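You operate a simulated robot arm through the tools that you are given. There is no shell and no other tool. Be economical: measure what you need, move in short steps, check, and stop when the job is done.

You are at the controls of a simulated robot arm. One attempt, no reset.

TASK
Move the red-capped guide pin to the hole on the table card and slip the card core over it.
Fine: the core from the table top; the steel weight goes on the pad on the pad turntable and the drag dial is as on the card.

The check looks at the end state, three seconds after you hand in, the way a careful person would. Anything else that was tipped, shoved, dropped, spilled or broken makes it a failure.

THE ROBOT
A 6-joint arm with a two-finger parallel gripper, fixed in place. Base frame: the origin is at the foot of the arm, x ahead of it, y to its left, z up; the work surface is at about z = 0.852. Lengths are in m, angles in rad, forces in N, time in s.
With the tool pointing down near the work surface it reaches from about 0.26 to 0.68 m from the base axis. Its first joint turns from -1.152 to 1.152 rad. Payload 2.9 kg.
The tool frame sits at the grasp point between the pads (the TCP): z along the fingers, y along the line on which they close. The tips reach 0.03 m beyond it. The gripper opens to 0.11 m. The fingers are 0.02 m wide and 0.01 m thick; the gripper's body (0.048 by 0.112 m) begins 0.055 m behind the TCP.
Orientation is told as [roll, pitch, yaw] about the base's x, y, z axes, in that order, counted from this pose: with the fingers straight down and closing along the base's y, the tool's x points along the base's -x, its y along +y and its z along -z.

THE INTERFACE
- The arm moves only by the tool play_rows. Its arguments are lists of equal length, an entry for each row: "travel": the shift along the tool's x, y, z in units of 300 mm (1.0 is 300 mm), a list of three; "rot": the turn, a rotation vector about the tool's x, y, z in units of 180 degrees (1.0 is 180 degrees), a list of three; "grip": the closure, from 0 (fully open) to 1 (shut). In form: {"travel": [[x, y, z], ...], "rot": [[ax, ay, az], ...], "grip": [grip, ...]}. A call has 1 to 20 rows; each row is the pose to reach, as a shift and turn from the pose commanded when the call began, along the tool's axes at that moment. A call with a number of a shift or a turn outside -1 to 1 is refused whole. Rows are played at 5 a second. More than 0.05 m and 0.15 rad between two rows, or a gripper value outside its range, and nothing of the call is played. A pose out of reach is approached as far as the arm can. The call stops where the force on the tool passes 40 N (or 10 N more than at its start, if that is more) or the arm is blocked; 0.2 s more then pass. Each finger travels about 0.108 m/s and halts on what it meets, pressing with about 37 N; the grip force reading is that of the motor and also rises with nothing between the fingers. The clock runs only during rows and for 0.2 s after the last one: add rows that repeat a pose to give the fingers time. The reply holds the time, the measured pose of the TCP, the force on the tool along the base axes, the opening and the grip force, in the units named above and with some noise, with the torque about the TCP (base axes, N m) and any sound that the robot's microphone picked up.
- Cameras (640 x 400 px; columns grow to the right, rows downward): "scene" is fixed at [0.0909, 0.4475, 1.3829]; the picture's right is [-0.59, -0.81, 0.00], its down [-0.47, 0.34, -0.82] and it looks along [0.66, -0.48, -0.58] (base axes); focal length 319 px, centre (320, 200). "wrist" rides on the gripper at [0.072, 0.017, -0.103] in the tool frame; the picture's right is [-0.23, 0.97, 0.00], its down [-0.76, -0.18, -0.62] and it looks along [-0.61, -0.14, 0.78] (tool axes); focal length 222 px, centre (320, 200). There is no depth. A picture from a camera that has moved, and an enlarged one, comes with that camera's place and axes in the base frame and with its lens.
- capture(camera): a new picture of that camera. It takes no simulated time.
- enlarge(camera, box): a new picture of the part [left, top, right, bottom] of that camera's present view, enlarged. It takes no simulated time.
- sign_off(): hands the job in; it is judged then, once.

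Go step by step. Nothing tells you positions but the pictures and the camera data: compare them with the known pose of the tool, close in by small moves and look again before you grip or let go. The budget is 120 turns and 64 pictures, counting those below and the enlarged ones. Unless the task says otherwise, let go and move clear before handing in, and close with one line.

The tools are called after ">>>" by a JSON object that holds its "api" and its "payload". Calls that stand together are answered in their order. play_rows: Moves the arm, as the interface text tells. Its arguments: {"type":"object","properties":{"travel":{"type":"array"},"rot":{"type":"array"},"grip":{"type":"array"}},"required":["travel","rot","grip"]} The other tools are called the same way: capture (camera) takes a picture; enlarge (camera, box) takes an enlarged picture of a part of a camera's view; sign_off () hands the job in.

At the start:

```text
t: 0.0
ee_pos: [0.3935, 0.086, 1.1476]
tool_rot: [0.0, -0.001, -0.001]
ft_force: [1.0, 0.0, -0.6]
torque: [0.01, 0.03, 0.02]
grip_width: 0.11
grip_force: 0.0
```

scene: 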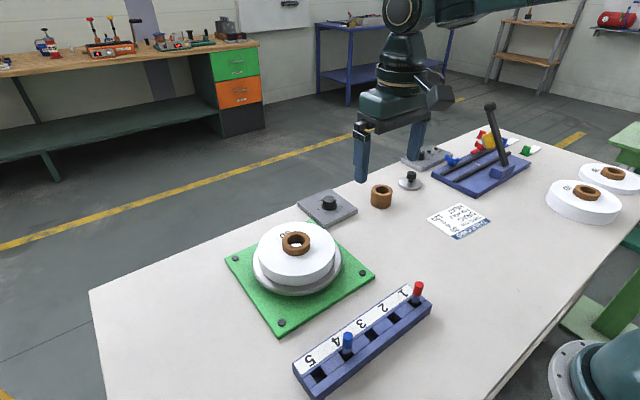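
wrist: 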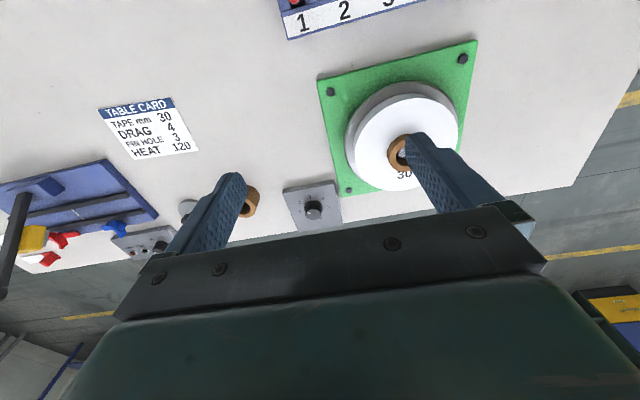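

The card seems to read TAPE 30, DRAG 4, PIN HOLE 3, HEAT 120. I'll enlarge the parts I need before moving.

>>> {"api": "enlarge", "payload": {"camera": "scene", "box": [280, 120, 480, 245]}}

>>> {"api": "enlarge", "payload": {"camera": "scene", "box": [210, 200, 450, 400]}}

>>> {"api": "enlarge", "payload": {"camera": "scene", "box": [400, 90, 640, 240]}}

>>> {"api": "enlarge", "payload": {"camera": "wrist", "box": [80, 80, 360, 255]}}

```text
3.20 times, centred on (380, 182) of scene
camera zoom: at [0.0909, 0.4475, 1.3829], right [-0.59, -0.81, 0.0], down [-0.47, 0.34, -0.82], along [0.66, -0.48, -0.58], focal length 1021 px, centre (128, 256)
```

zoom: 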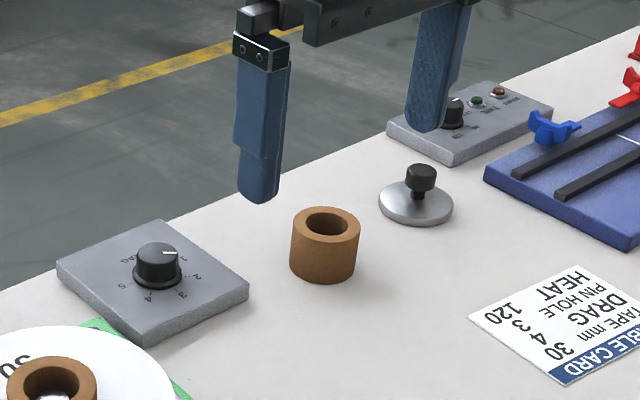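

```text
2.00 times, centred on (330, 300) of scene
camera zoom: at [0.0909, 0.4475, 1.3829], right [-0.59, -0.81, 0.0], down [-0.47, 0.34, -0.82], along [0.66, -0.48, -0.58], focal length 638 px, centre (300, 0)
```

zoom: 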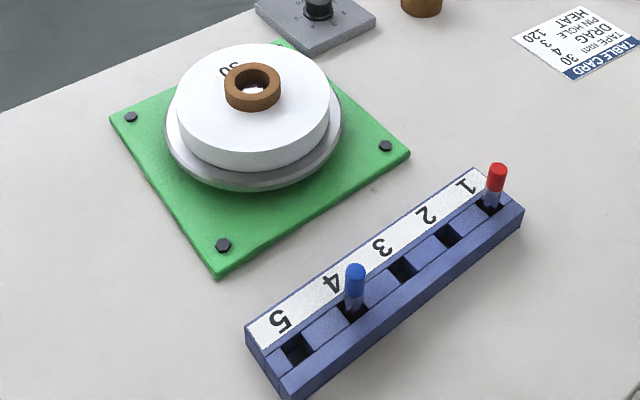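

```text
2.67 times, centred on (520, 165) of scene
camera zoom: at [0.0909, 0.4475, 1.3829], right [-0.59, -0.81, 0.0], down [-0.47, 0.34, -0.82], along [0.66, -0.48, -0.58], focal length 851 px, centre (-213, 293)
```

zoom: 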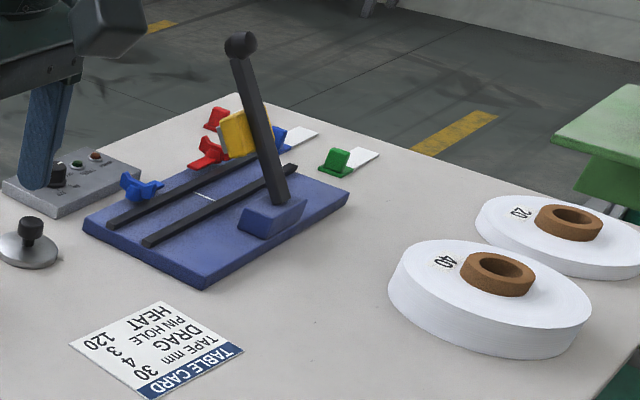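

```text
2.29 times, centred on (220, 168) of wrist
camera zoom: at [0.3209, 0.1043, 1.2497], right [0.23, 0.97, 0.0], down [0.76, -0.18, 0.62], along [0.61, -0.14, -0.78], focal length 508 px, centre (549, 274)
```

zoom: 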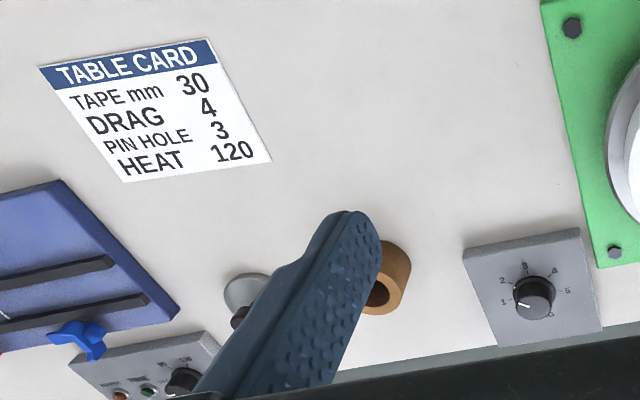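

The card reads DRAG 4 and PIN HOLE 3. The loose core is near (0.585,-0.127), the weight near (0.60,-0.27), the drag dial near (0.64,0.02) and red pin at about (0.286,0.09). The dial points at about 1, so I'll go closer to look at it first.

>>> {"api": "play_rows", "payload": {"travel": [[-0.11, -0.037, 0.098], [-0.22, -0.075, 0.197], [-0.33, -0.112, 0.295], [-0.44, -0.15, 0.394], [-0.555, -0.187, 0.492]], "rot": [[0, 0, 0], [0, 0, 0], [0, 0, 0], [0, 0, 0], [0, 0, 0]], "grip": [0, 0, 0, 0, 0]}}

>>> {"api": "capture", "payload": {"camera": "wrist"}}

```text
t: 1.2
ee_pos: [0.5583, 0.0297, 0.9987]
tool_rot: [-0.001, 0.0, 0.001]
ft_force: [0.9, 1.2, -0.6]
torque: [0.01, 0.04, -0.01]
grip_width: 0.11
grip_force: 0.0
```

```text
57 pictures are left
camera wrist: at [0.4858, 0.0482, 1.1012], right [0.23, 0.97, 0.0], down [0.76, -0.18, 0.62], along [0.61, -0.14, -0.78], focal length 222 px, centre (320, 200)
```

wrist: 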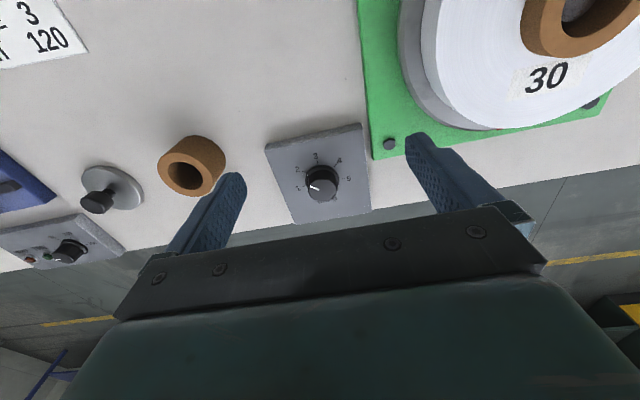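

The dial is in view between the fingers. I'll enlarge it to read its scale and pointer.

>>> {"api": "enlarge", "payload": {"camera": "wrist", "box": [250, 115, 390, 225]}}

>>> {"api": "enlarge", "payload": {"camera": "scene", "box": [290, 180, 370, 230]}}

```text
3.64 times, centred on (320, 170) of wrist
camera zoom: at [0.4858, 0.0482, 1.1012], right [0.23, 0.97, 0.0], down [0.76, -0.18, 0.62], along [0.61, -0.14, -0.78], focal length 808 px, centre (320, 309)
```

zoom: 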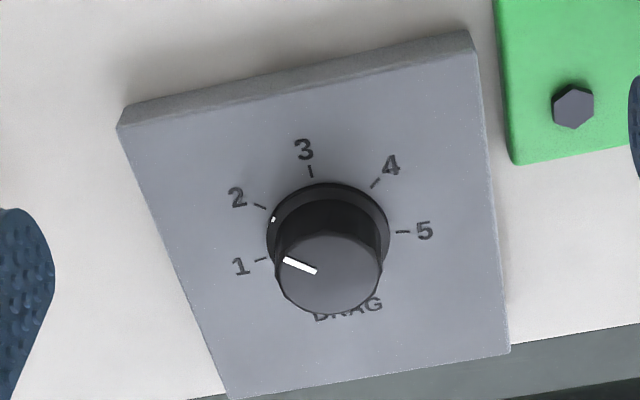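

```text
8.00 times, centred on (330, 205) of scene
camera zoom: at [0.0909, 0.4475, 1.3829], right [-0.59, -0.81, 0.0], down [-0.47, 0.34, -0.82], along [0.66, -0.48, -0.58], focal length 2553 px, centre (240, 160)
```

zoom: 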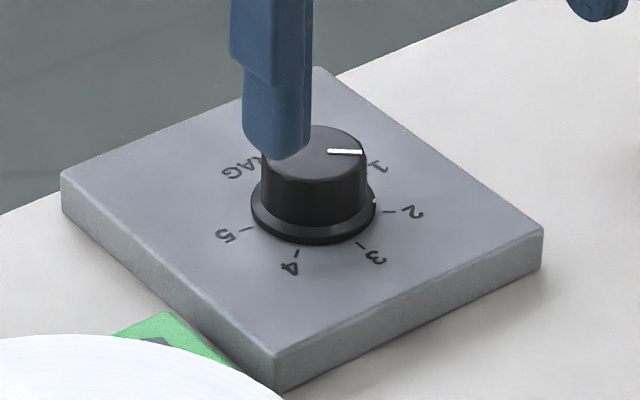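

The pointer is at 2 and the marks are 50° apart. The dial centre is near (0.638, 0.016), and it needs +100° about tool z. I'll pre-turn by -50° and hover above it.

>>> {"api": "play_rows", "payload": {"travel": [[-0.044, -0.008, 0.02], [-0.088, -0.015, 0.04], [-0.133, -0.023, 0.065], [-0.177, -0.03, 0.086], [-0.221, -0.038, 0.107], [-0.2657, -0.0457, 0.129]], "rot": [[0, 0, -0.0463], [0, 0, -0.0926], [0, 0, -0.1389], [0, 0, -0.1852], [0, 0, -0.2315], [0, 0, -0.2778]], "grip": [0.1, 0.2, 0.3, 0.4, 0.5, 0.545]}}

>>> {"api": "capture", "payload": {"camera": "wrist"}}

>>> {"api": "enlarge", "payload": {"camera": "scene", "box": [250, 130, 410, 230]}}

```text
t: 2.6
ee_pos: [0.639, 0.0164, 0.9588]
tool_rot: [-0.002, 0.001, 0.876]
ft_force: [0.1, -0.6, 0.5]
torque: [0.03, 0.0, 0.0]
grip_width: 0.05
grip_force: 0.1
```

```text
54 pictures are left
camera wrist: at [0.58, -0.0277, 1.0623], right [-0.6, 0.8, 0.0], down [0.62, 0.47, 0.62], along [0.5, 0.38, -0.78], focal length 222 px, centre (320, 200)
```

wrist: 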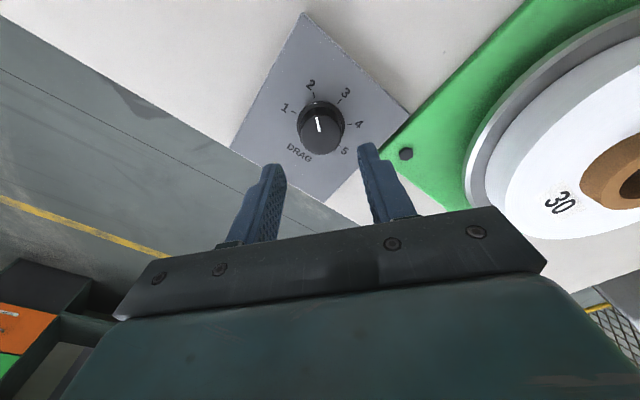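

```text
4.00 times, centred on (330, 180) of scene
camera zoom: at [0.0909, 0.4475, 1.3829], right [-0.59, -0.81, 0.0], down [-0.47, 0.34, -0.82], along [0.66, -0.48, -0.58], focal length 1276 px, centre (280, 280)
```

zoom: 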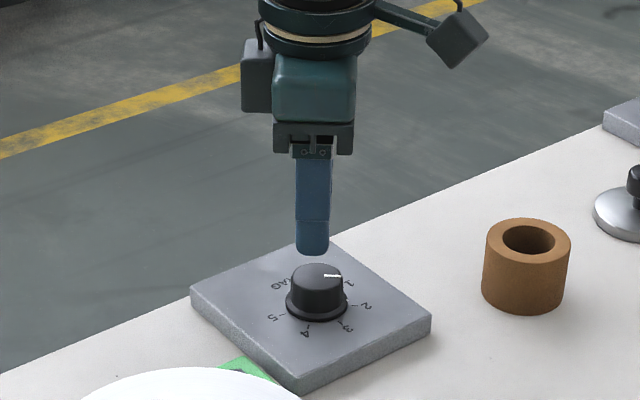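

The fingers are about centred over the knob, with the knob roughly 3 mm toward the robot. I'll correct for that, descend and close.

>>> {"api": "play_rows", "payload": {"travel": [[0.0103, 0.0043, 0.05], [0.0103, 0.0043, 0.1], [0.0103, 0.0043, 0.14], [0.0103, 0.0043, 0.176]], "rot": [[0, 0, 0], [0, 0, 0], [0, 0, 0], [0, 0, 0]], "grip": [0.545, 0.545, 0.545, 0.545]}}

>>> {"api": "capture", "payload": {"camera": "wrist"}}

>>> {"api": "enlarge", "payload": {"camera": "scene", "box": [290, 160, 370, 230]}}

```text
t: 3.6
ee_pos: [0.6362, 0.0169, 0.9076]
tool_rot: [0.0, 0.002, 0.873]
ft_force: [0.0, -0.7, -0.3]
torque: [-0.01, -0.02, -0.03]
grip_width: 0.0497
grip_force: 0.0
```

```text
52 pictures are left
camera wrist: at [0.5772, -0.0283, 1.0097], right [-0.6, 0.8, 0.0], down [0.63, 0.47, 0.62], along [0.5, 0.37, -0.78], focal length 222 px, centre (320, 200)
```

wrist: 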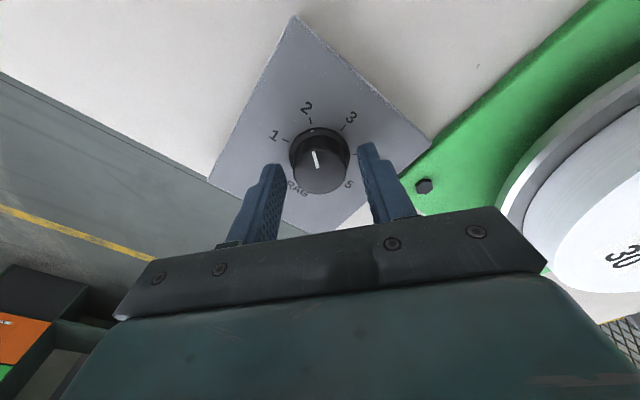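

```text
5.71 times, centred on (330, 195) of scene
camera zoom: at [0.091, 0.4475, 1.3829], right [-0.59, -0.81, 0.0], down [-0.47, 0.34, -0.82], along [0.66, -0.48, -0.58], focal length 1824 px, centre (263, 229)
```

zoom: 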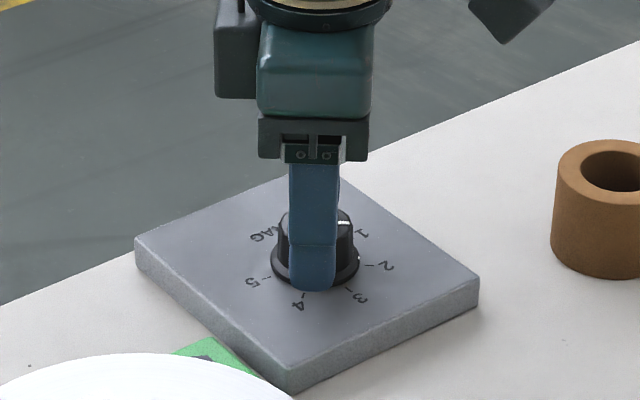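

The knob sits evenly between the fingers. I'll close, turn +100° about tool z and then look.

>>> {"api": "play_rows", "payload": {"travel": [[0, 0, 0], [0, 0, 0], [0, 0, 0], [0, 0, 0], [0, 0, 0], [0, 0, 0], [0, 0, 0], [0, 0, 0], [0, 0, 0], [0, 0, 0], [0, 0, 0], [0, 0, 0], [0, 0, 0], [0, 0, 0], [0, 0, 0], [0, 0, 0], [0, 0, 0]], "rot": [[0, 0, 0], [0, 0, 0], [0, 0, 0], [0, 0, 0.0427], [0, 0, 0.0855], [0, 0, 0.1282], [0, 0, 0.1709], [0, 0, 0.2137], [0, 0, 0.2564], [0, 0, 0.2991], [0, 0, 0.3419], [0, 0, 0.3846], [0, 0, 0.4273], [0, 0, 0.4701], [0, 0, 0.5128], [0, 0, 0.5556], [0, 0, 0.5556]], "grip": [0.7, 0.8, 0.85, 0.85, 0.85, 0.85, 0.85, 0.85, 0.85, 0.85, 0.85, 0.85, 0.85, 0.85, 0.85, 0.85, 0.85]}}

>>> {"api": "enlarge", "payload": {"camera": "wrist", "box": [220, 80, 420, 220]}}

```text
t: 7.2
ee_pos: [0.6372, 0.0145, 0.9083]
tool_rot: [-0.001, 0.0, -0.877]
ft_force: [11.3, -8.6, -21.0]
torque: [-0.31, -0.45, -0.02]
grip_width: 0.0346
grip_force: 44.6
```

```text
2.86 times, centred on (320, 150) of wrist
camera zoom: at [0.6036, 0.0821, 1.0099], right [0.89, 0.45, 0.0], down [0.35, -0.7, 0.62], along [0.28, -0.56, -0.78], focal length 635 px, centre (320, 343)
```

zoom: 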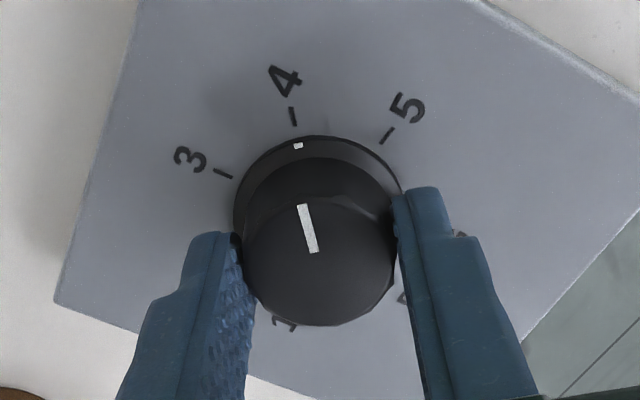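

The pointer has moved to about 4. I'll release, rise a little and check it precisely.

>>> {"api": "play_rows", "payload": {"travel": [[0, 0, 0], [0, 0, 0], [0, 0, -0.1], [0, 0, -0.2]], "rot": [[0, 0, 0], [0, 0, 0], [0, 0, 0], [0, 0, 0]], "grip": [0.6, 0.45, 0.45, 0.45]}}

>>> {"api": "enlarge", "payload": {"camera": "wrist", "box": [256, 65, 384, 145]}}

```text
t: 8.2
ee_pos: [0.6369, 0.0148, 0.9695]
tool_rot: [0.0, 0.0, -0.872]
ft_force: [-0.2, -0.1, 0.3]
torque: [-0.04, 0.0, -0.04]
grip_width: 0.0606
grip_force: 0.1
```

```text
5.00 times, centred on (320, 105) of wrist
camera zoom: at [0.6027, 0.0819, 1.072], right [0.89, 0.45, 0.0], down [0.35, -0.7, 0.62], along [0.28, -0.56, -0.78], focal length 1111 px, centre (320, 675)
```

zoom: 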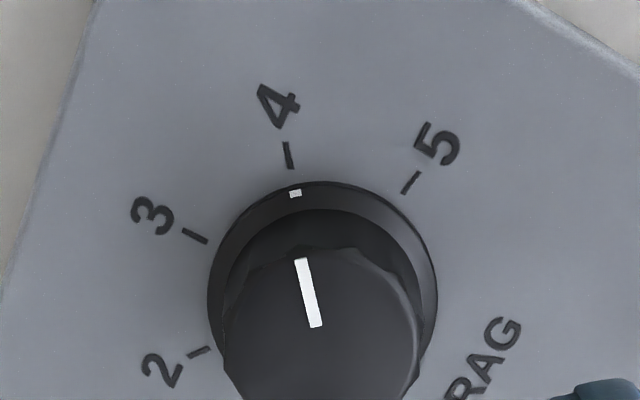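

The dial mark lines up with 4. Next I'll fly over to the pin rack with the yaw back at 0.

>>> {"api": "play_rows", "payload": {"travel": [[0, 0, -0.15], [0, 0, -0.3], [0.12, -0.077, -0.3], [0.24, -0.154, -0.3], [0.36, -0.231, -0.3], [0.48, -0.308, -0.3], [0.6, -0.385, -0.3], [0.72, -0.462, -0.3], [0.84, -0.539, -0.3], [0.96, -0.616, -0.3], [0.99, -0.635, -0.3]], "rot": [[0, 0, -0.0], [0, 0, -0.03], [0, 0, -0.06], [0, 0, -0.09], [0, 0, -0.12], [0, 0, -0.15], [0, 0, -0.18], [0, 0, -0.21], [0, 0, -0.24], [0, 0, -0.265], [0, 0, -0.2778]], "grip": [0.45, 0.45, 0.45, 0.45, 0.45, 0.45, 0.45, 0.45, 0.45, 0.45, 0.45]}}

>>> {"api": "capture", "payload": {"camera": "wrist"}}

>>> {"api": "capture", "payload": {"camera": "scene"}}

```text
t: 10.6
ee_pos: [0.2987, 0.1228, 1.0566]
tool_rot: [-0.001, 0.0, 0.001]
ft_force: [-0.3, -0.5, -0.4]
torque: [-0.01, 0.01, 0.03]
grip_width: 0.0604
grip_force: 0.1
```

```text
48 pictures are left
camera wrist: at [0.226, 0.1398, 1.1592], right [0.23, 0.97, 0.0], down [0.76, -0.18, 0.62], along [0.61, -0.14, -0.78], focal length 222 px, centre (320, 200)
```

wrist: 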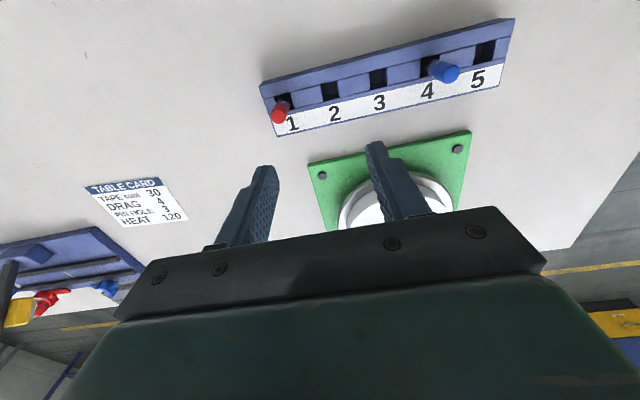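

```text
47 pictures are left
```

scene: 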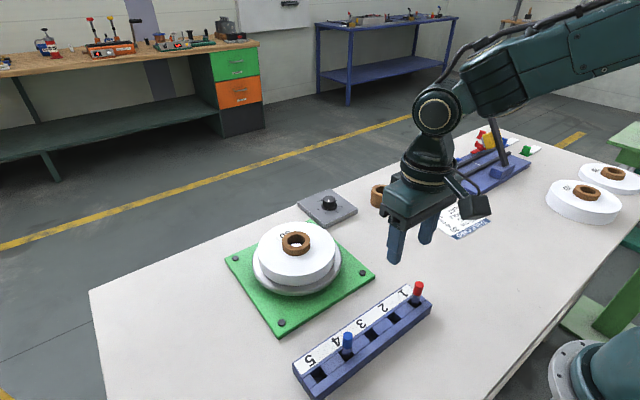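

The rack is in view. I'll enlarge it in both cameras to locate the pin, the holes and the rack profile.

>>> {"api": "enlarge", "payload": {"camera": "wrist", "box": [250, 10, 522, 140]}}

>>> {"api": "enlarge", "payload": {"camera": "scene", "box": [290, 275, 450, 400]}}

```text
2.35 times, centred on (386, 75) of wrist
camera zoom: at [0.226, 0.1398, 1.1592], right [0.23, 0.97, 0.0], down [0.76, -0.18, 0.62], along [0.61, -0.14, -0.78], focal length 523 px, centre (165, 494)
```

zoom: 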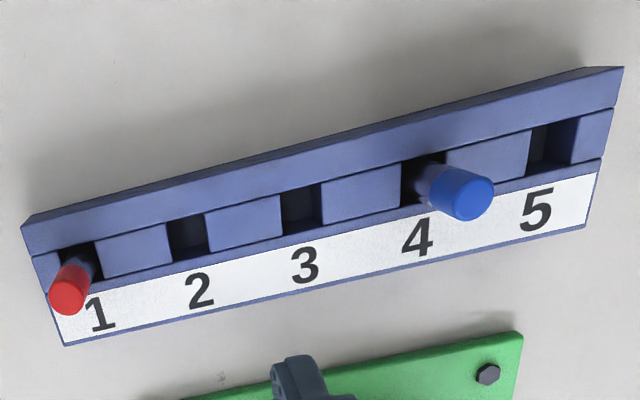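

```text
3.20 times, centred on (370, 338) of scene
camera zoom: at [0.0909, 0.4475, 1.3829], right [-0.59, -0.81, 0.0], down [-0.47, 0.34, -0.82], along [0.66, -0.48, -0.58], focal length 1021 px, centre (160, -240)
```

zoom: 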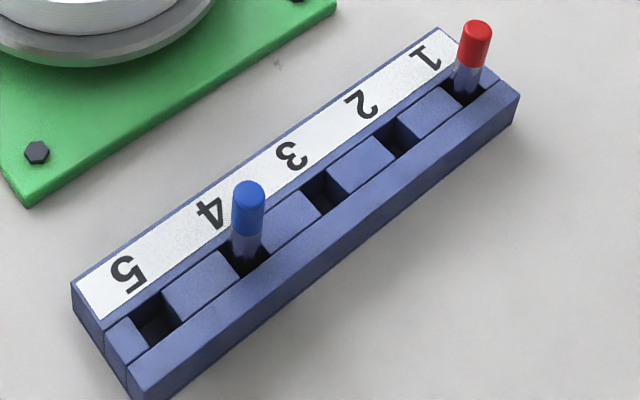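

The holes lie along x≈0.289, about 55 mm apart: hole 1 at y≈0.082 and hole 3 at y≈0.193. The pin top is near z 0.938. I'll hover over the red pin.

>>> {"api": "play_rows", "payload": {"travel": [[0.018, -0.066, 0.0], [0.0357, -0.1327, 0.0], [0.0357, -0.1327, 0.12], [0.0357, -0.1327, 0.2387]], "rot": [[0, 0, 0], [0, 0, 0], [0, 0, 0], [0, 0, 0]], "grip": [0.6, 0.6, 0.6, 0.6]}}

>>> {"api": "capture", "payload": {"camera": "wrist"}}

>>> {"api": "enlarge", "payload": {"camera": "scene", "box": [340, 210, 500, 310]}}

```text
t: 11.6
ee_pos: [0.2898, 0.0808, 0.9869]
tool_rot: [0.0, -0.002, 0.0]
ft_force: [0.0, 0.5, 0.3]
torque: [0.0, -0.02, 0.0]
grip_width: 0.0441
grip_force: 0.0
```

```text
44 pictures are left
camera wrist: at [0.2169, 0.0985, 1.0881], right [0.23, 0.97, 0.0], down [0.76, -0.18, 0.62], along [0.61, -0.14, -0.78], focal length 222 px, centre (320, 200)
```

wrist: 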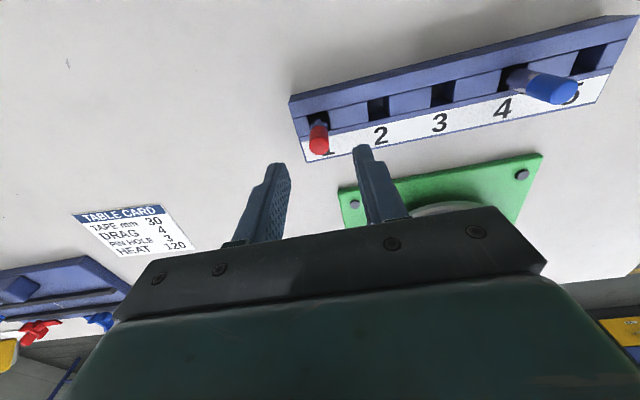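

```text
4.00 times, centred on (420, 260) of scene
camera zoom: at [0.0909, 0.4475, 1.3829], right [-0.59, -0.81, 0.0], down [-0.47, 0.34, -0.82], along [0.66, -0.48, -0.58], focal length 1276 px, centre (-80, -40)
```

zoom: 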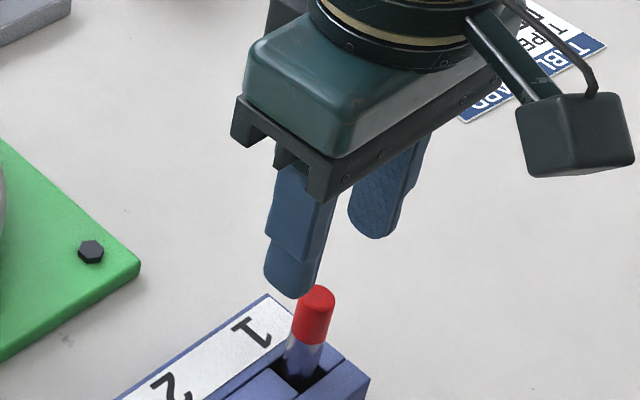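

The pin top comes out at (0.287, 0.082), almost exactly under the tool. I'll descend to z≈0.922.

>>> {"api": "play_rows", "payload": {"travel": [[0.006, 0.004, 0.08], [0.006, 0.004, 0.15], [0.006, 0.004, 0.2165]], "rot": [[0, 0, 0], [0, 0, 0], [0, 0, 0]], "grip": [0.6, 0.6, 0.6]}}

>>> {"api": "capture", "payload": {"camera": "wrist"}}

>>> {"api": "enlarge", "payload": {"camera": "scene", "box": [340, 230, 500, 330]}}

```text
t: 12.4
ee_pos: [0.2877, 0.0816, 0.9194]
tool_rot: [0.001, 0.0, 0.001]
ft_force: [-0.4, 0.3, 1.0]
torque: [-0.03, 0.01, -0.05]
grip_width: 0.0441
grip_force: 0.1
```

```text
42 pictures are left
camera wrist: at [0.2145, 0.0999, 1.0225], right [0.23, 0.97, 0.0], down [0.76, -0.18, 0.62], along [0.61, -0.14, -0.78], focal length 222 px, centre (320, 200)
```

wrist: 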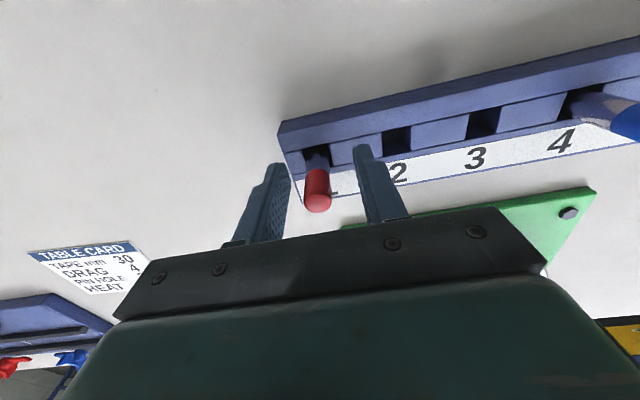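

```text
4.00 times, centred on (420, 280) of scene
camera zoom: at [0.0909, 0.4475, 1.3829], right [-0.59, -0.81, 0.0], down [-0.47, 0.34, -0.82], along [0.66, -0.48, -0.58], focal length 1276 px, centre (-80, -120)
```

zoom: 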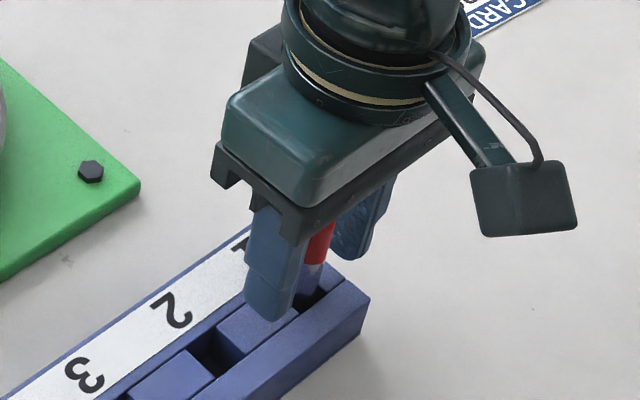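

The pin is between the pads, with a slight offset. I'll shift 1 mm, close and check the grip.

>>> {"api": "play_rows", "payload": {"travel": [[0, -0.004, 0], [0, -0.004, 0], [0, -0.004, 0], [0, -0.004, 0], [0, -0.004, 0]], "rot": [[0, 0, 0], [0, 0, 0], [0, 0, 0], [0, 0, 0], [0, 0, 0]], "grip": [0.65, 0.75, 0.85, 0.95, 0.95]}}

```text
t: 13.6
ee_pos: [0.2873, 0.0805, 0.9215]
tool_rot: [0.001, 0.001, 0.0]
ft_force: [0.1, 0.8, 2.2]
torque: [0.12, -0.01, 0.03]
grip_width: 0.0148
grip_force: 37.5
```

The pin is gripped, 14.8 mm wide. I'll lift it 90 mm and look.

>>> {"api": "play_rows", "payload": {"travel": [[0, 0, -0.06], [0, 0, -0.12], [0, 0, -0.2], [0, 0, -0.3]], "rot": [[0, 0, 0], [0, 0, 0], [0, 0, 0], [0, 0, 0]], "grip": [0.95, 0.95, 0.95, 0.95]}}

>>> {"api": "enlarge", "payload": {"camera": "scene", "box": [300, 200, 480, 340]}}

>>> {"api": "capture", "payload": {"camera": "wrist"}}

```text
t: 14.6
ee_pos: [0.2866, 0.0795, 1.01]
tool_rot: [0.0, 0.0, 0.001]
ft_force: [-0.1, -0.2, 0.0]
torque: [-0.03, -0.01, 0.0]
grip_width: 0.015
grip_force: 37.3
```

```text
2.86 times, centred on (390, 270) of scene
camera zoom: at [0.0909, 0.4475, 1.3829], right [-0.59, -0.81, 0.0], down [-0.47, 0.34, -0.82], along [0.66, -0.48, -0.58], focal length 912 px, centre (120, 0)
```

zoom: 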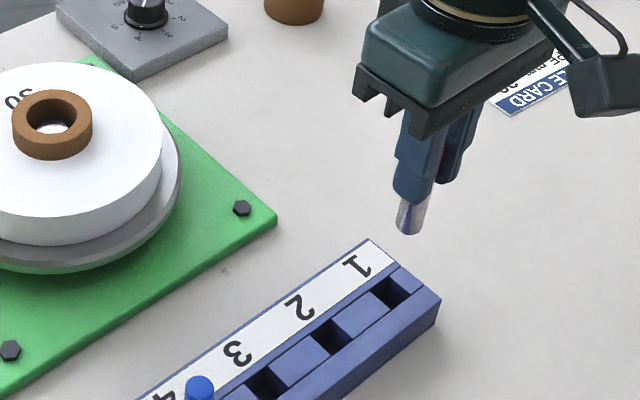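

```text
39 pictures are left
camera wrist: at [0.2145, 0.0984, 1.1129], right [0.23, 0.97, 0.0], down [0.76, -0.18, 0.62], along [0.61, -0.14, -0.78], focal length 222 px, centre (320, 200)
```

wrist: 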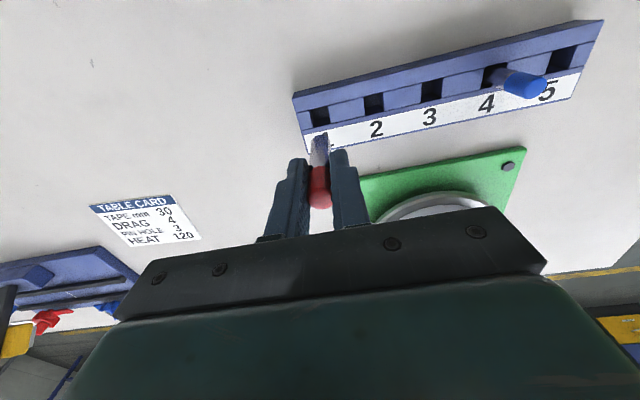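

The pin is held upright. I'll enlarge the rack to measure the offset from hole 1 to hole 3.

>>> {"api": "enlarge", "payload": {"camera": "wrist", "box": [280, 10, 620, 220]}}

```text
1.88 times, centred on (450, 115) of wrist
camera zoom: at [0.2145, 0.0984, 1.1129], right [0.23, 0.97, 0.0], down [0.76, -0.18, 0.62], along [0.61, -0.14, -0.78], focal length 418 px, centre (75, 360)
```

zoom: 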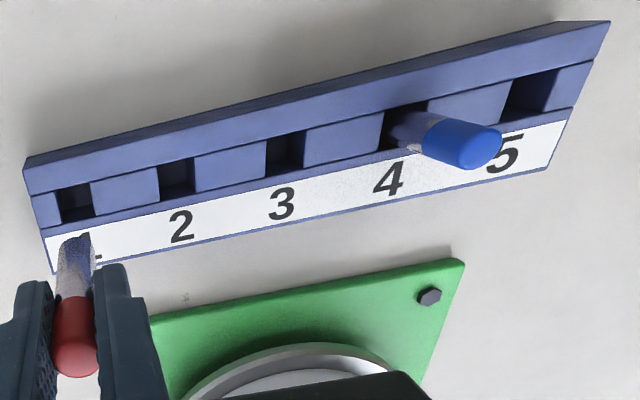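

Hole 3 is about +0.111 m in y from where the pin was. I'll carry the pin over and stop its tip just above the rack.

>>> {"api": "play_rows", "payload": {"travel": [[0, 0.12, 0], [0, 0.24, 0], [-0.0017, 0.37, 0], [-0.0017, 0.37, 0.08], [-0.0017, 0.37, 0.145], [-0.0017, 0.37, 0.145]], "rot": [[0, 0, 0], [0, 0, 0], [0, 0, 0], [0, 0, 0], [0, 0, 0], [0, 0, 0]], "grip": [0.95, 0.95, 0.95, 0.95, 0.95, 0.95]}}

>>> {"api": "enlarge", "payload": {"camera": "scene", "box": [320, 290, 420, 360]}}

>>> {"api": "enlarge", "payload": {"camera": "wrist", "box": [250, 110, 410, 220]}}

```text
t: 16.0
ee_pos: [0.2878, 0.1907, 0.9683]
tool_rot: [0.0, 0.002, 0.002]
ft_force: [-0.5, 0.8, -0.4]
torque: [-0.04, 0.0, -0.01]
grip_width: 0.0147
grip_force: 37.1
```

```text
5.71 times, centred on (370, 325) of scene
camera zoom: at [0.091, 0.4475, 1.3829], right [-0.59, -0.81, 0.0], down [-0.47, 0.34, -0.82], along [0.66, -0.48, -0.58], focal length 1824 px, centre (34, -514)
```

zoom: 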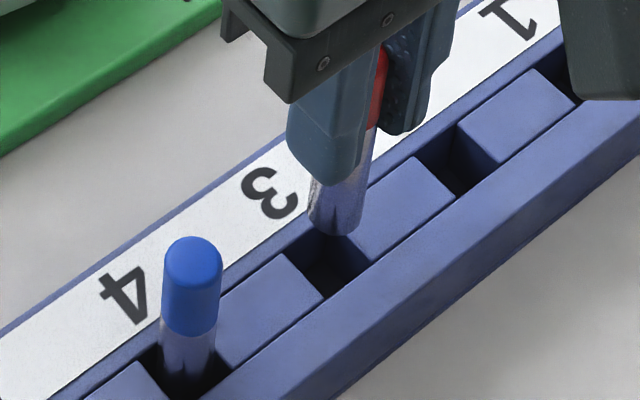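

```text
3.64 times, centred on (330, 165) of wrist
camera zoom: at [0.2152, 0.2093, 1.0698], right [0.23, 0.97, 0.0], down [0.76, -0.18, 0.62], along [0.61, -0.14, -0.78], focal length 808 px, centre (284, 327)
```

zoom: 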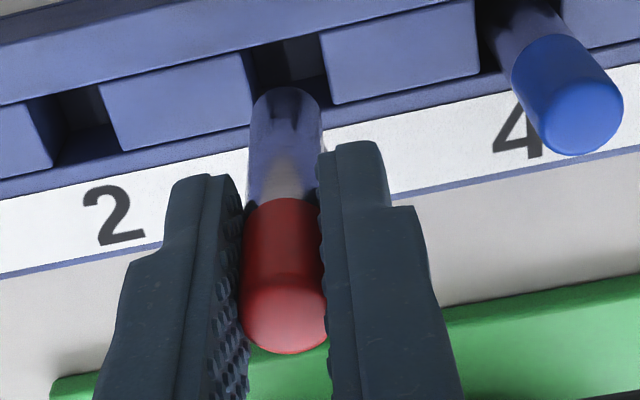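

The pin tip projects into hole 3 within about 1 mm. I'll lower it with a small +y correction.

>>> {"api": "play_rows", "payload": {"travel": [[0, 0.0025, 0.03], [0, 0.0025, 0.06], [0, 0.0025, 0.09], [0, 0.0025, 0.12], [0, 0.0025, 0.148]], "rot": [[0, 0, 0], [0, 0, 0], [0, 0, 0], [0, 0, 0], [0, 0, 0]], "grip": [0.95, 0.95, 0.95, 0.95, 0.95]}}

>>> {"api": "enlarge", "payload": {"camera": "scene", "box": [320, 290, 420, 360]}}

```text
t: 17.2
ee_pos: [0.2892, 0.1916, 0.9239]
tool_rot: [0.001, -0.004, 0.002]
ft_force: [-1.8, -2.5, 23.5]
torque: [-0.62, 0.05, -0.04]
grip_width: 0.0147
grip_force: 36.8
```

```text
5.71 times, centred on (370, 325) of scene
camera zoom: at [0.0907, 0.4473, 1.383], right [-0.59, -0.81, 0.0], down [-0.47, 0.34, -0.82], along [0.66, -0.48, -0.58], focal length 1824 px, centre (34, -514)
```

zoom: 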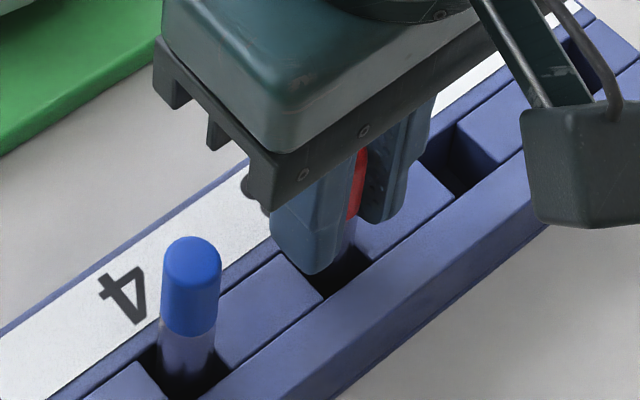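

The pin has bottomed in hole 3. I'll open slightly and rise clear.

>>> {"api": "play_rows", "payload": {"travel": [[0, 0, -0.005], [0, 0, -0.005], [0, 0, -0.005], [0, 0, -0.1], [0, 0, -0.22], [0, 0, -0.35]], "rot": [[0, 0, 0], [0, 0, 0], [0, 0, 0], [0, 0, 0], [0, 0, 0], [0, 0, 0]], "grip": [0.8, 0.7, 0.7, 0.7, 0.7, 0.7]}}

>>> {"api": "enlarge", "payload": {"camera": "scene", "box": [290, 260, 450, 400]}}

>>> {"api": "enlarge", "payload": {"camera": "wrist", "box": [200, 60, 440, 210]}}

```text
t: 18.6
ee_pos: [0.2886, 0.192, 1.0289]
tool_rot: [0.0, 0.0, 0.0]
ft_force: [0.6, 0.6, 0.2]
torque: [0.04, 0.0, 0.02]
grip_width: 0.0331
grip_force: 0.0
```

```text
2.86 times, centred on (370, 330) of scene
camera zoom: at [0.0909, 0.4475, 1.3829], right [-0.59, -0.81, 0.0], down [-0.47, 0.34, -0.82], along [0.66, -0.48, -0.58], focal length 912 px, centre (177, -171)
```

zoom: 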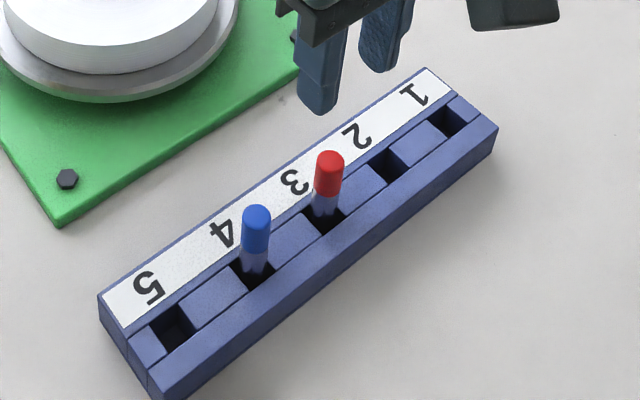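

```text
2.67 times, centred on (320, 135) of wrist
camera zoom: at [0.2162, 0.2102, 1.1309], right [0.23, 0.97, 0.0], down [0.76, -0.18, 0.62], along [0.61, -0.14, -0.78], focal length 592 px, centre (320, 373)
```

zoom: 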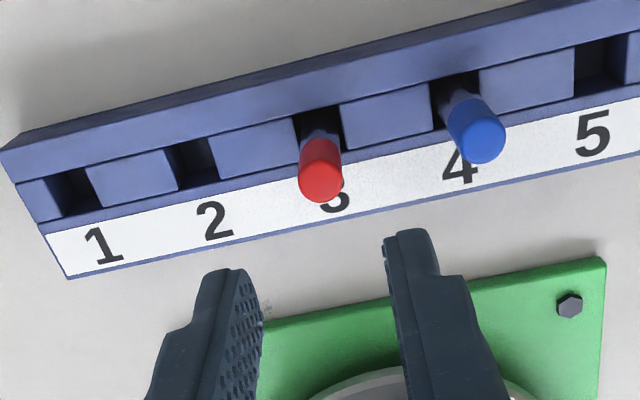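

The red pin stands in hole 3. Next I'll go and look at the loose core.

>>> {"api": "play_rows", "payload": {"travel": [[-0.09, -0.11, 0], [-0.18, -0.22, 0], [-0.27, -0.33, 0], [-0.36, -0.44, 0], [-0.45, -0.55, 0], [-0.54, -0.66, 0], [-0.63, -0.77, 0], [-0.72, -0.88, 0.05], [-0.807, -0.99, 0.1]], "rot": [[0, 0, 0], [0, 0, 0], [0, 0, 0], [0, 0, 0], [0, 0, 0], [0, 0, 0], [0, 0, 0], [0, 0, 0], [0, 0, 0]], "grip": [0.7, 0.6, 0.5, 0.4, 0.3, 0.2, 0.2, 0.2, 0.2]}}

>>> {"api": "capture", "payload": {"camera": "wrist"}}

>>> {"api": "enlarge", "payload": {"camera": "scene", "box": [330, 130, 450, 220]}}

```text
t: 20.6
ee_pos: [0.5304, -0.1063, 0.9974]
tool_rot: [-0.001, 0.0, 0.0]
ft_force: [-0.1, -0.2, -0.1]
torque: [0.0, -0.01, -0.06]
grip_width: 0.088
grip_force: 0.2
```

```text
32 pictures are left
camera wrist: at [0.4572, -0.0882, 1.0992], right [0.23, 0.97, 0.0], down [0.76, -0.18, 0.62], along [0.61, -0.14, -0.78], focal length 222 px, centre (320, 200)
```

wrist: 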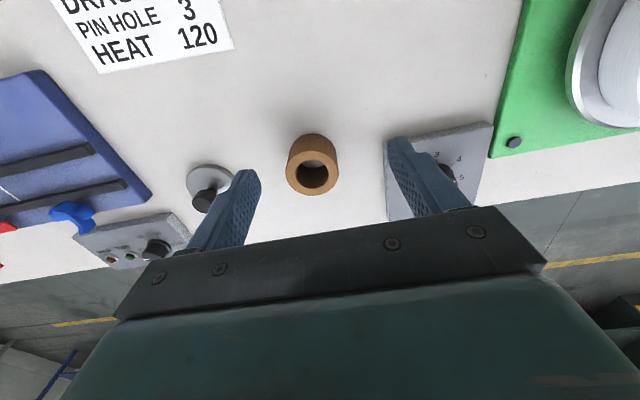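

```text
4.44 times, centred on (390, 175) of scene
camera zoom: at [0.0909, 0.4475, 1.3829], right [-0.59, -0.81, 0.0], down [-0.47, 0.34, -0.82], along [0.66, -0.48, -0.58], focal length 1418 px, centre (9, 311)
```

zoom: 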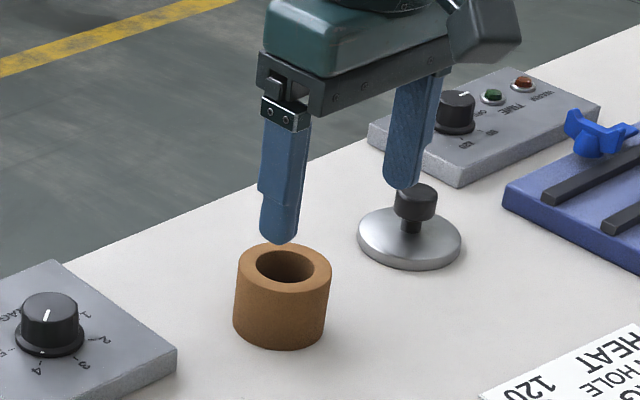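

The core is at about (0.578, -0.123), 60 mm across and 44 mm high. I'll move over it and descend to z≈0.89, then look before closing.

>>> {"api": "play_rows", "payload": {"travel": [[-0.08, -0.0275, 0], [-0.1587, -0.055, 0], [-0.1587, -0.055, 0.12], [-0.1587, -0.055, 0.24], [-0.1587, -0.055, 0.355]], "rot": [[0, 0, 0], [0, 0, 0], [0, 0, 0], [0, 0, 0], [0, 0, 0]], "grip": [0.2, 0.2, 0.2, 0.2, 0.2]}}

>>> {"api": "capture", "payload": {"camera": "wrist"}}

>>> {"api": "enlarge", "payload": {"camera": "scene", "box": [330, 140, 450, 220]}}

```text
t: 21.8
ee_pos: [0.5778, -0.1199, 0.892]
tool_rot: [-0.001, -0.001, -0.001]
ft_force: [0.0, -0.7, 0.1]
torque: [0.03, -0.03, -0.04]
grip_width: 0.0881
grip_force: 0.1
```

```text
30 pictures are left
camera wrist: at [0.5049, -0.103, 0.9947], right [0.23, 0.97, 0.0], down [0.76, -0.18, 0.62], along [0.61, -0.14, -0.78], focal length 222 px, centre (320, 200)
```

wrist: 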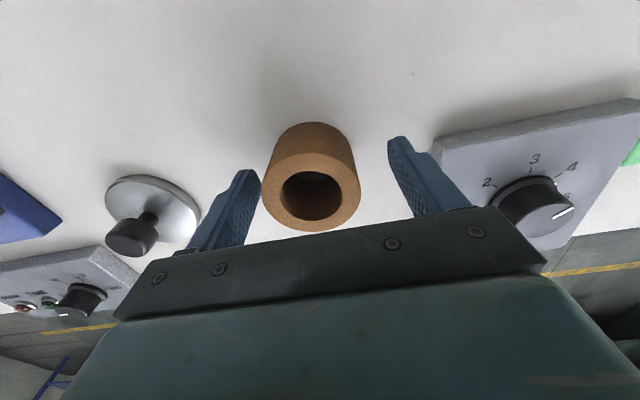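

```text
5.00 times, centred on (390, 180) of scene
camera zoom: at [0.091, 0.4475, 1.3829], right [-0.59, -0.81, 0.0], down [-0.47, 0.34, -0.82], along [0.66, -0.48, -0.58], focal length 1596 px, centre (-30, 300)
```

zoom: 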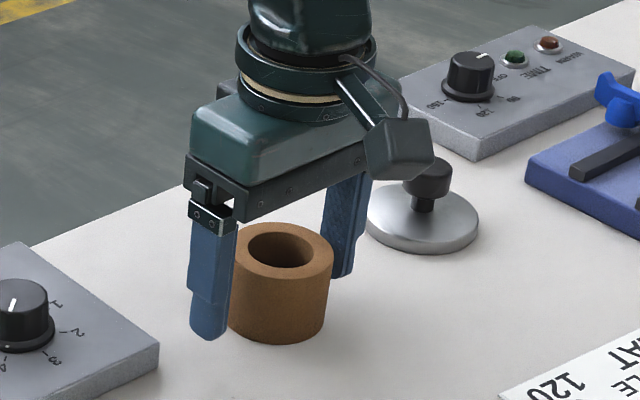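

The core is between the fingers. I'll nudge by -2 mm and close.

>>> {"api": "play_rows", "payload": {"travel": [[0.006, -0.006, 0], [0.006, -0.006, 0], [0.006, -0.006, 0], [0.006, -0.006, 0], [0.006, -0.006, 0]], "rot": [[0, 0, 0], [0, 0, 0], [0, 0, 0], [0, 0, 0], [0, 0, 0]], "grip": [0.25, 0.35, 0.45, 0.55, 0.55]}}

```text
t: 23.0
ee_pos: [0.5755, -0.1228, 0.8934]
tool_rot: [0.0, 0.002, 0.001]
ft_force: [0.0, -1.0, 1.3]
torque: [-0.01, -0.05, -0.03]
grip_width: 0.0568
grip_force: 37.0
```

The core is gripped, 56.8 mm wide. I'll lift it, carry it toward the rack and yaw +90° so the fingers straddle the rack in x.

>>> {"api": "play_rows", "payload": {"travel": [[0, 0, -0.1], [0, 0, -0.23], [0, 0, -0.38], [0.06, 0.062, -0.5], [0.14, 0.145, -0.522], [0.22, 0.228, -0.522], [0.3, 0.31, -0.522], [0.38, 0.393, -0.522], [0.46, 0.476, -0.522], [0.54, 0.559, -0.522], [0.6, 0.621, -0.522], [0.66, 0.683, -0.522], [0.7, 0.724, -0.522], [0.718, 0.743, -0.522]], "rot": [[0, 0, 0], [0, 0, 0], [0, 0, -0.025], [0, 0, -0.07], [0, 0, -0.115], [0, 0, -0.16], [0, 0, -0.205], [0, 0, -0.25], [0, 0, -0.295], [0, 0, -0.34], [0, 0, -0.385], [0, 0, -0.43], [0, 0, -0.47], [0, 0, -0.5]], "grip": [0.55, 0.55, 0.55, 0.55, 0.55, 0.55, 0.55, 0.55, 0.55, 0.55, 0.55, 0.55, 0.55, 0.55]}}

```text
t: 26.0
ee_pos: [0.3604, 0.0988, 1.0471]
tool_rot: [0.001, 0.0, 1.57]
ft_force: [-0.7, -0.1, -0.1]
torque: [0.01, -0.01, 0.03]
grip_width: 0.057
grip_force: 37.3
```

Held well, yaw 90°. Now I'll move over hole 3 at height.

>>> {"api": "play_rows", "payload": {"travel": [[-0.105, 0.08, 0], [-0.21, 0.16, 0], [-0.314, 0.2387, 0], [-0.314, 0.2387, 0.06], [-0.314, 0.2387, 0.06]], "rot": [[0, 0, 0], [0, 0, 0], [0, 0, 0], [0, 0, 0], [0, 0, 0]], "grip": [0.55, 0.55, 0.55, 0.55, 0.55]}}

>>> {"api": "capture", "payload": {"camera": "wrist"}}

>>> {"api": "enlarge", "payload": {"camera": "scene", "box": [290, 230, 450, 370]}}

```text
t: 27.2
ee_pos: [0.2898, 0.1919, 1.0329]
tool_rot: [-0.001, -0.001, 1.571]
ft_force: [-1.2, -0.7, 0.4]
torque: [-0.01, -0.02, -0.03]
grip_width: 0.0568
grip_force: 36.9
```

```text
28 pictures are left
camera wrist: at [0.272, 0.1213, 1.1346], right [-0.97, 0.23, 0.0], down [0.18, 0.76, 0.62], along [0.14, 0.61, -0.78], focal length 222 px, centre (320, 200)
```

wrist: 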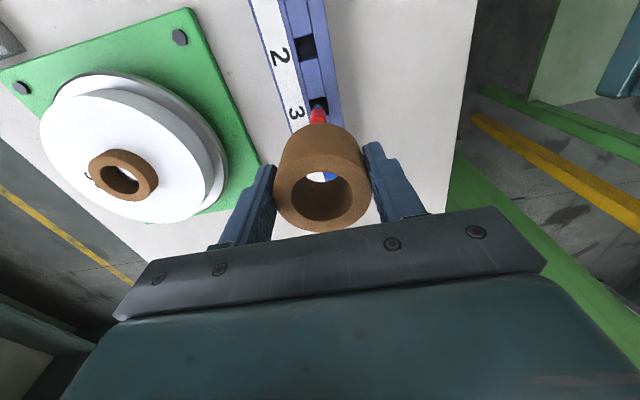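

```text
2.86 times, centred on (370, 300) of scene
camera zoom: at [0.0909, 0.4475, 1.3829], right [-0.59, -0.81, 0.0], down [-0.47, 0.34, -0.82], along [0.66, -0.48, -0.58], focal length 912 px, centre (177, -86)
```

zoom: 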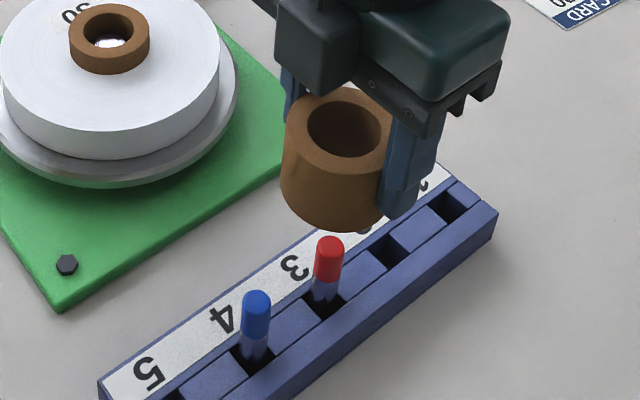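

Core and pin centres agree within about 3 mm, and the clearance is about 10 mm. I'll lower partway over the pin and check.

>>> {"api": "play_rows", "payload": {"travel": [[-0.002, -0.003, 0.06], [-0.002, -0.003, 0.12], [-0.002, -0.003, 0.18], [-0.002, -0.003, 0.24], [-0.002, -0.003, 0.3]], "rot": [[0, 0, 0], [0, 0, 0], [0, 0, 0], [0, 0, 0], [0, 0, 0]], "grip": [0.55, 0.55, 0.55, 0.55, 0.55]}}

>>> {"api": "enlarge", "payload": {"camera": "scene", "box": [290, 250, 450, 390]}}

>>> {"api": "enlarge", "payload": {"camera": "wrist", "box": [220, 100, 430, 240]}}

```text
t: 28.4
ee_pos: [0.2903, 0.1941, 0.9408]
tool_rot: [-0.001, 0.0, 1.572]
ft_force: [0.0, 0.5, -0.8]
torque: [0.01, 0.03, -0.01]
grip_width: 0.0569
grip_force: 36.7
```

```text
2.86 times, centred on (370, 320) of scene
camera zoom: at [0.091, 0.4475, 1.3829], right [-0.59, -0.81, 0.0], down [-0.47, 0.34, -0.82], along [0.66, -0.48, -0.58], focal length 912 px, centre (177, -143)
```

zoom: 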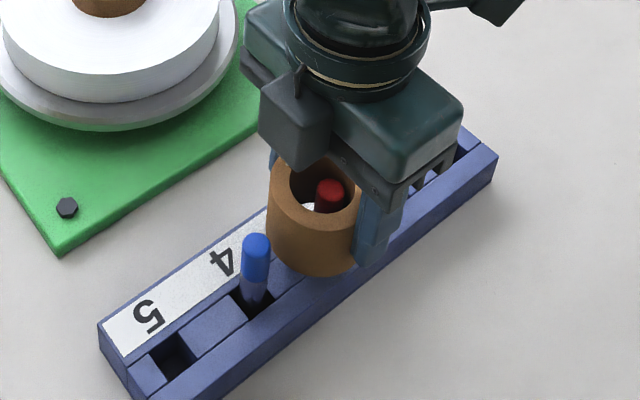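

```text
2.86 times, centred on (325, 170) of wrist
camera zoom: at [0.2734, 0.1234, 1.0426], right [-0.97, 0.23, 0.0], down [0.18, 0.76, 0.62], along [0.14, 0.61, -0.78], focal length 635 px, centre (306, 286)
```

zoom: 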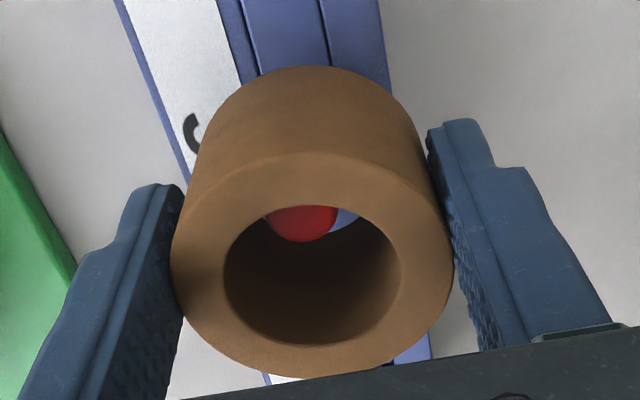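

The pin is inside the core, but the core sits about 5 mm too far in +y. I'll shift it back by 5 mm and then lower it to the rack.

>>> {"api": "play_rows", "payload": {"travel": [[0.008, 0, 0], [0.0167, 0, 0], [0.0167, 0, 0.02], [0.0167, 0, 0.04], [0.0167, 0, 0.055], [0.0167, 0, 0.063]], "rot": [[0, 0, 0], [0, 0, 0], [0, 0, 0], [0, 0, 0], [0, 0, 0], [0, 0, 0]], "grip": [0.55, 0.55, 0.55, 0.55, 0.55, 0.55]}}

>>> {"api": "enlarge", "payload": {"camera": "scene", "box": [290, 250, 450, 390]}}

```text
t: 29.8
ee_pos: [0.2888, 0.1912, 0.9228]
tool_rot: [0.001, 0.001, 1.571]
ft_force: [0.2, 0.9, -0.9]
torque: [-0.01, 0.01, -0.02]
grip_width: 0.0571
grip_force: 36.8
```

```text
2.86 times, centred on (370, 320) of scene
camera zoom: at [0.091, 0.4475, 1.3829], right [-0.59, -0.81, 0.0], down [-0.47, 0.34, -0.82], along [0.66, -0.48, -0.58], focal length 912 px, centre (177, -143)
```

zoom: 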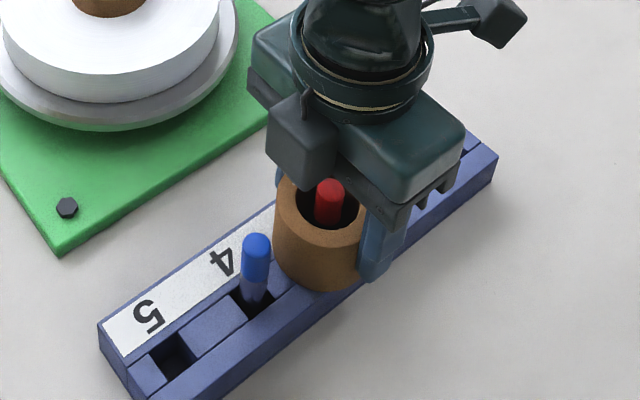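

There's no contact yet. I'll keep lowering in millimetre steps.

>>> {"api": "play_rows", "payload": {"travel": [[0, 0, 0.004], [0, 0, 0.008], [0, 0, 0.012], [0, 0, 0.016]], "rot": [[0, 0, 0], [0, 0, 0], [0, 0, 0], [0, 0, 0]], "grip": [0.55, 0.55, 0.55, 0.55]}}

```text
t: 30.8
ee_pos: [0.2887, 0.1888, 0.9179]
tool_rot: [-0.001, -0.001, 1.57]
ft_force: [-7.1, -0.9, 25.8]
torque: [0.25, 0.5, 0.01]
grip_width: 0.0568
grip_force: 36.4
```

The core is in contact with the rack. I'll ease off slightly, open and rise straight up.

>>> {"api": "play_rows", "payload": {"travel": [[0, 0, -0.004], [0, 0, -0.004], [0, 0, -0.004], [0, 0, -0.06], [0, 0, -0.2], [0, 0, -0.35], [0, 0, -0.45]], "rot": [[0, 0, 0], [0, 0, 0], [0, 0, 0], [0, 0, 0], [0, 0, 0], [0, 0, 0], [0, 0, 0]], "grip": [0.45, 0.35, 0.3, 0.3, 0.3, 0.3, 0.3]}}

>>> {"api": "enlarge", "payload": {"camera": "scene", "box": [290, 250, 450, 390]}}

>>> {"api": "capture", "payload": {"camera": "wrist"}}

```text
t: 32.4
ee_pos: [0.2913, 0.1898, 1.0538]
tool_rot: [0.0, 0.0, 1.573]
ft_force: [0.3, -0.2, 1.1]
torque: [-0.02, -0.03, 0.0]
grip_width: 0.077
grip_force: 0.1
```

```text
2.86 times, centred on (370, 320) of scene
camera zoom: at [0.0909, 0.4475, 1.3829], right [-0.59, -0.81, 0.0], down [-0.47, 0.34, -0.82], along [0.66, -0.48, -0.58], focal length 912 px, centre (177, -143)
```

zoom: 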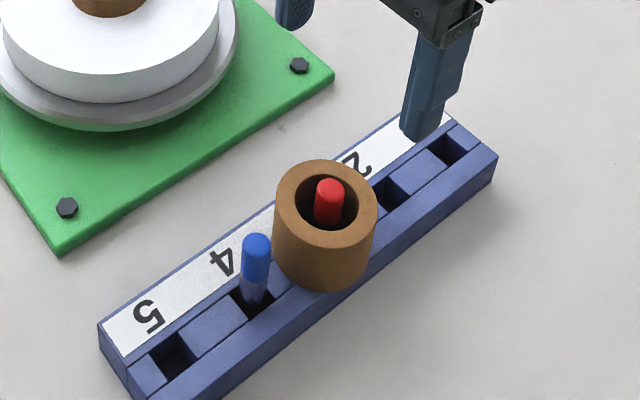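

```text
22 pictures are left
camera wrist: at [0.2744, 0.1181, 1.1558], right [-0.97, 0.23, 0.0], down [0.18, 0.76, 0.62], along [0.14, 0.61, -0.78], focal length 222 px, centre (320, 200)
```

wrist: 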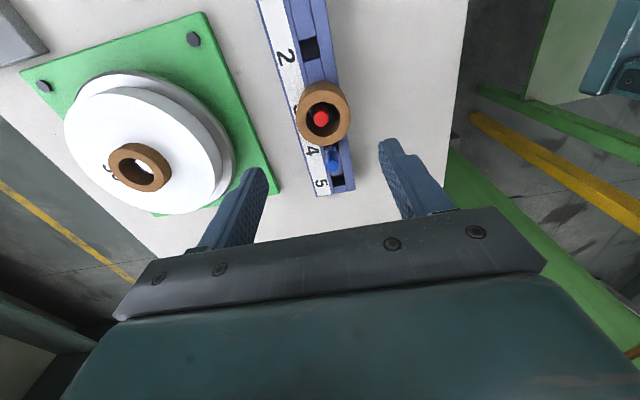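

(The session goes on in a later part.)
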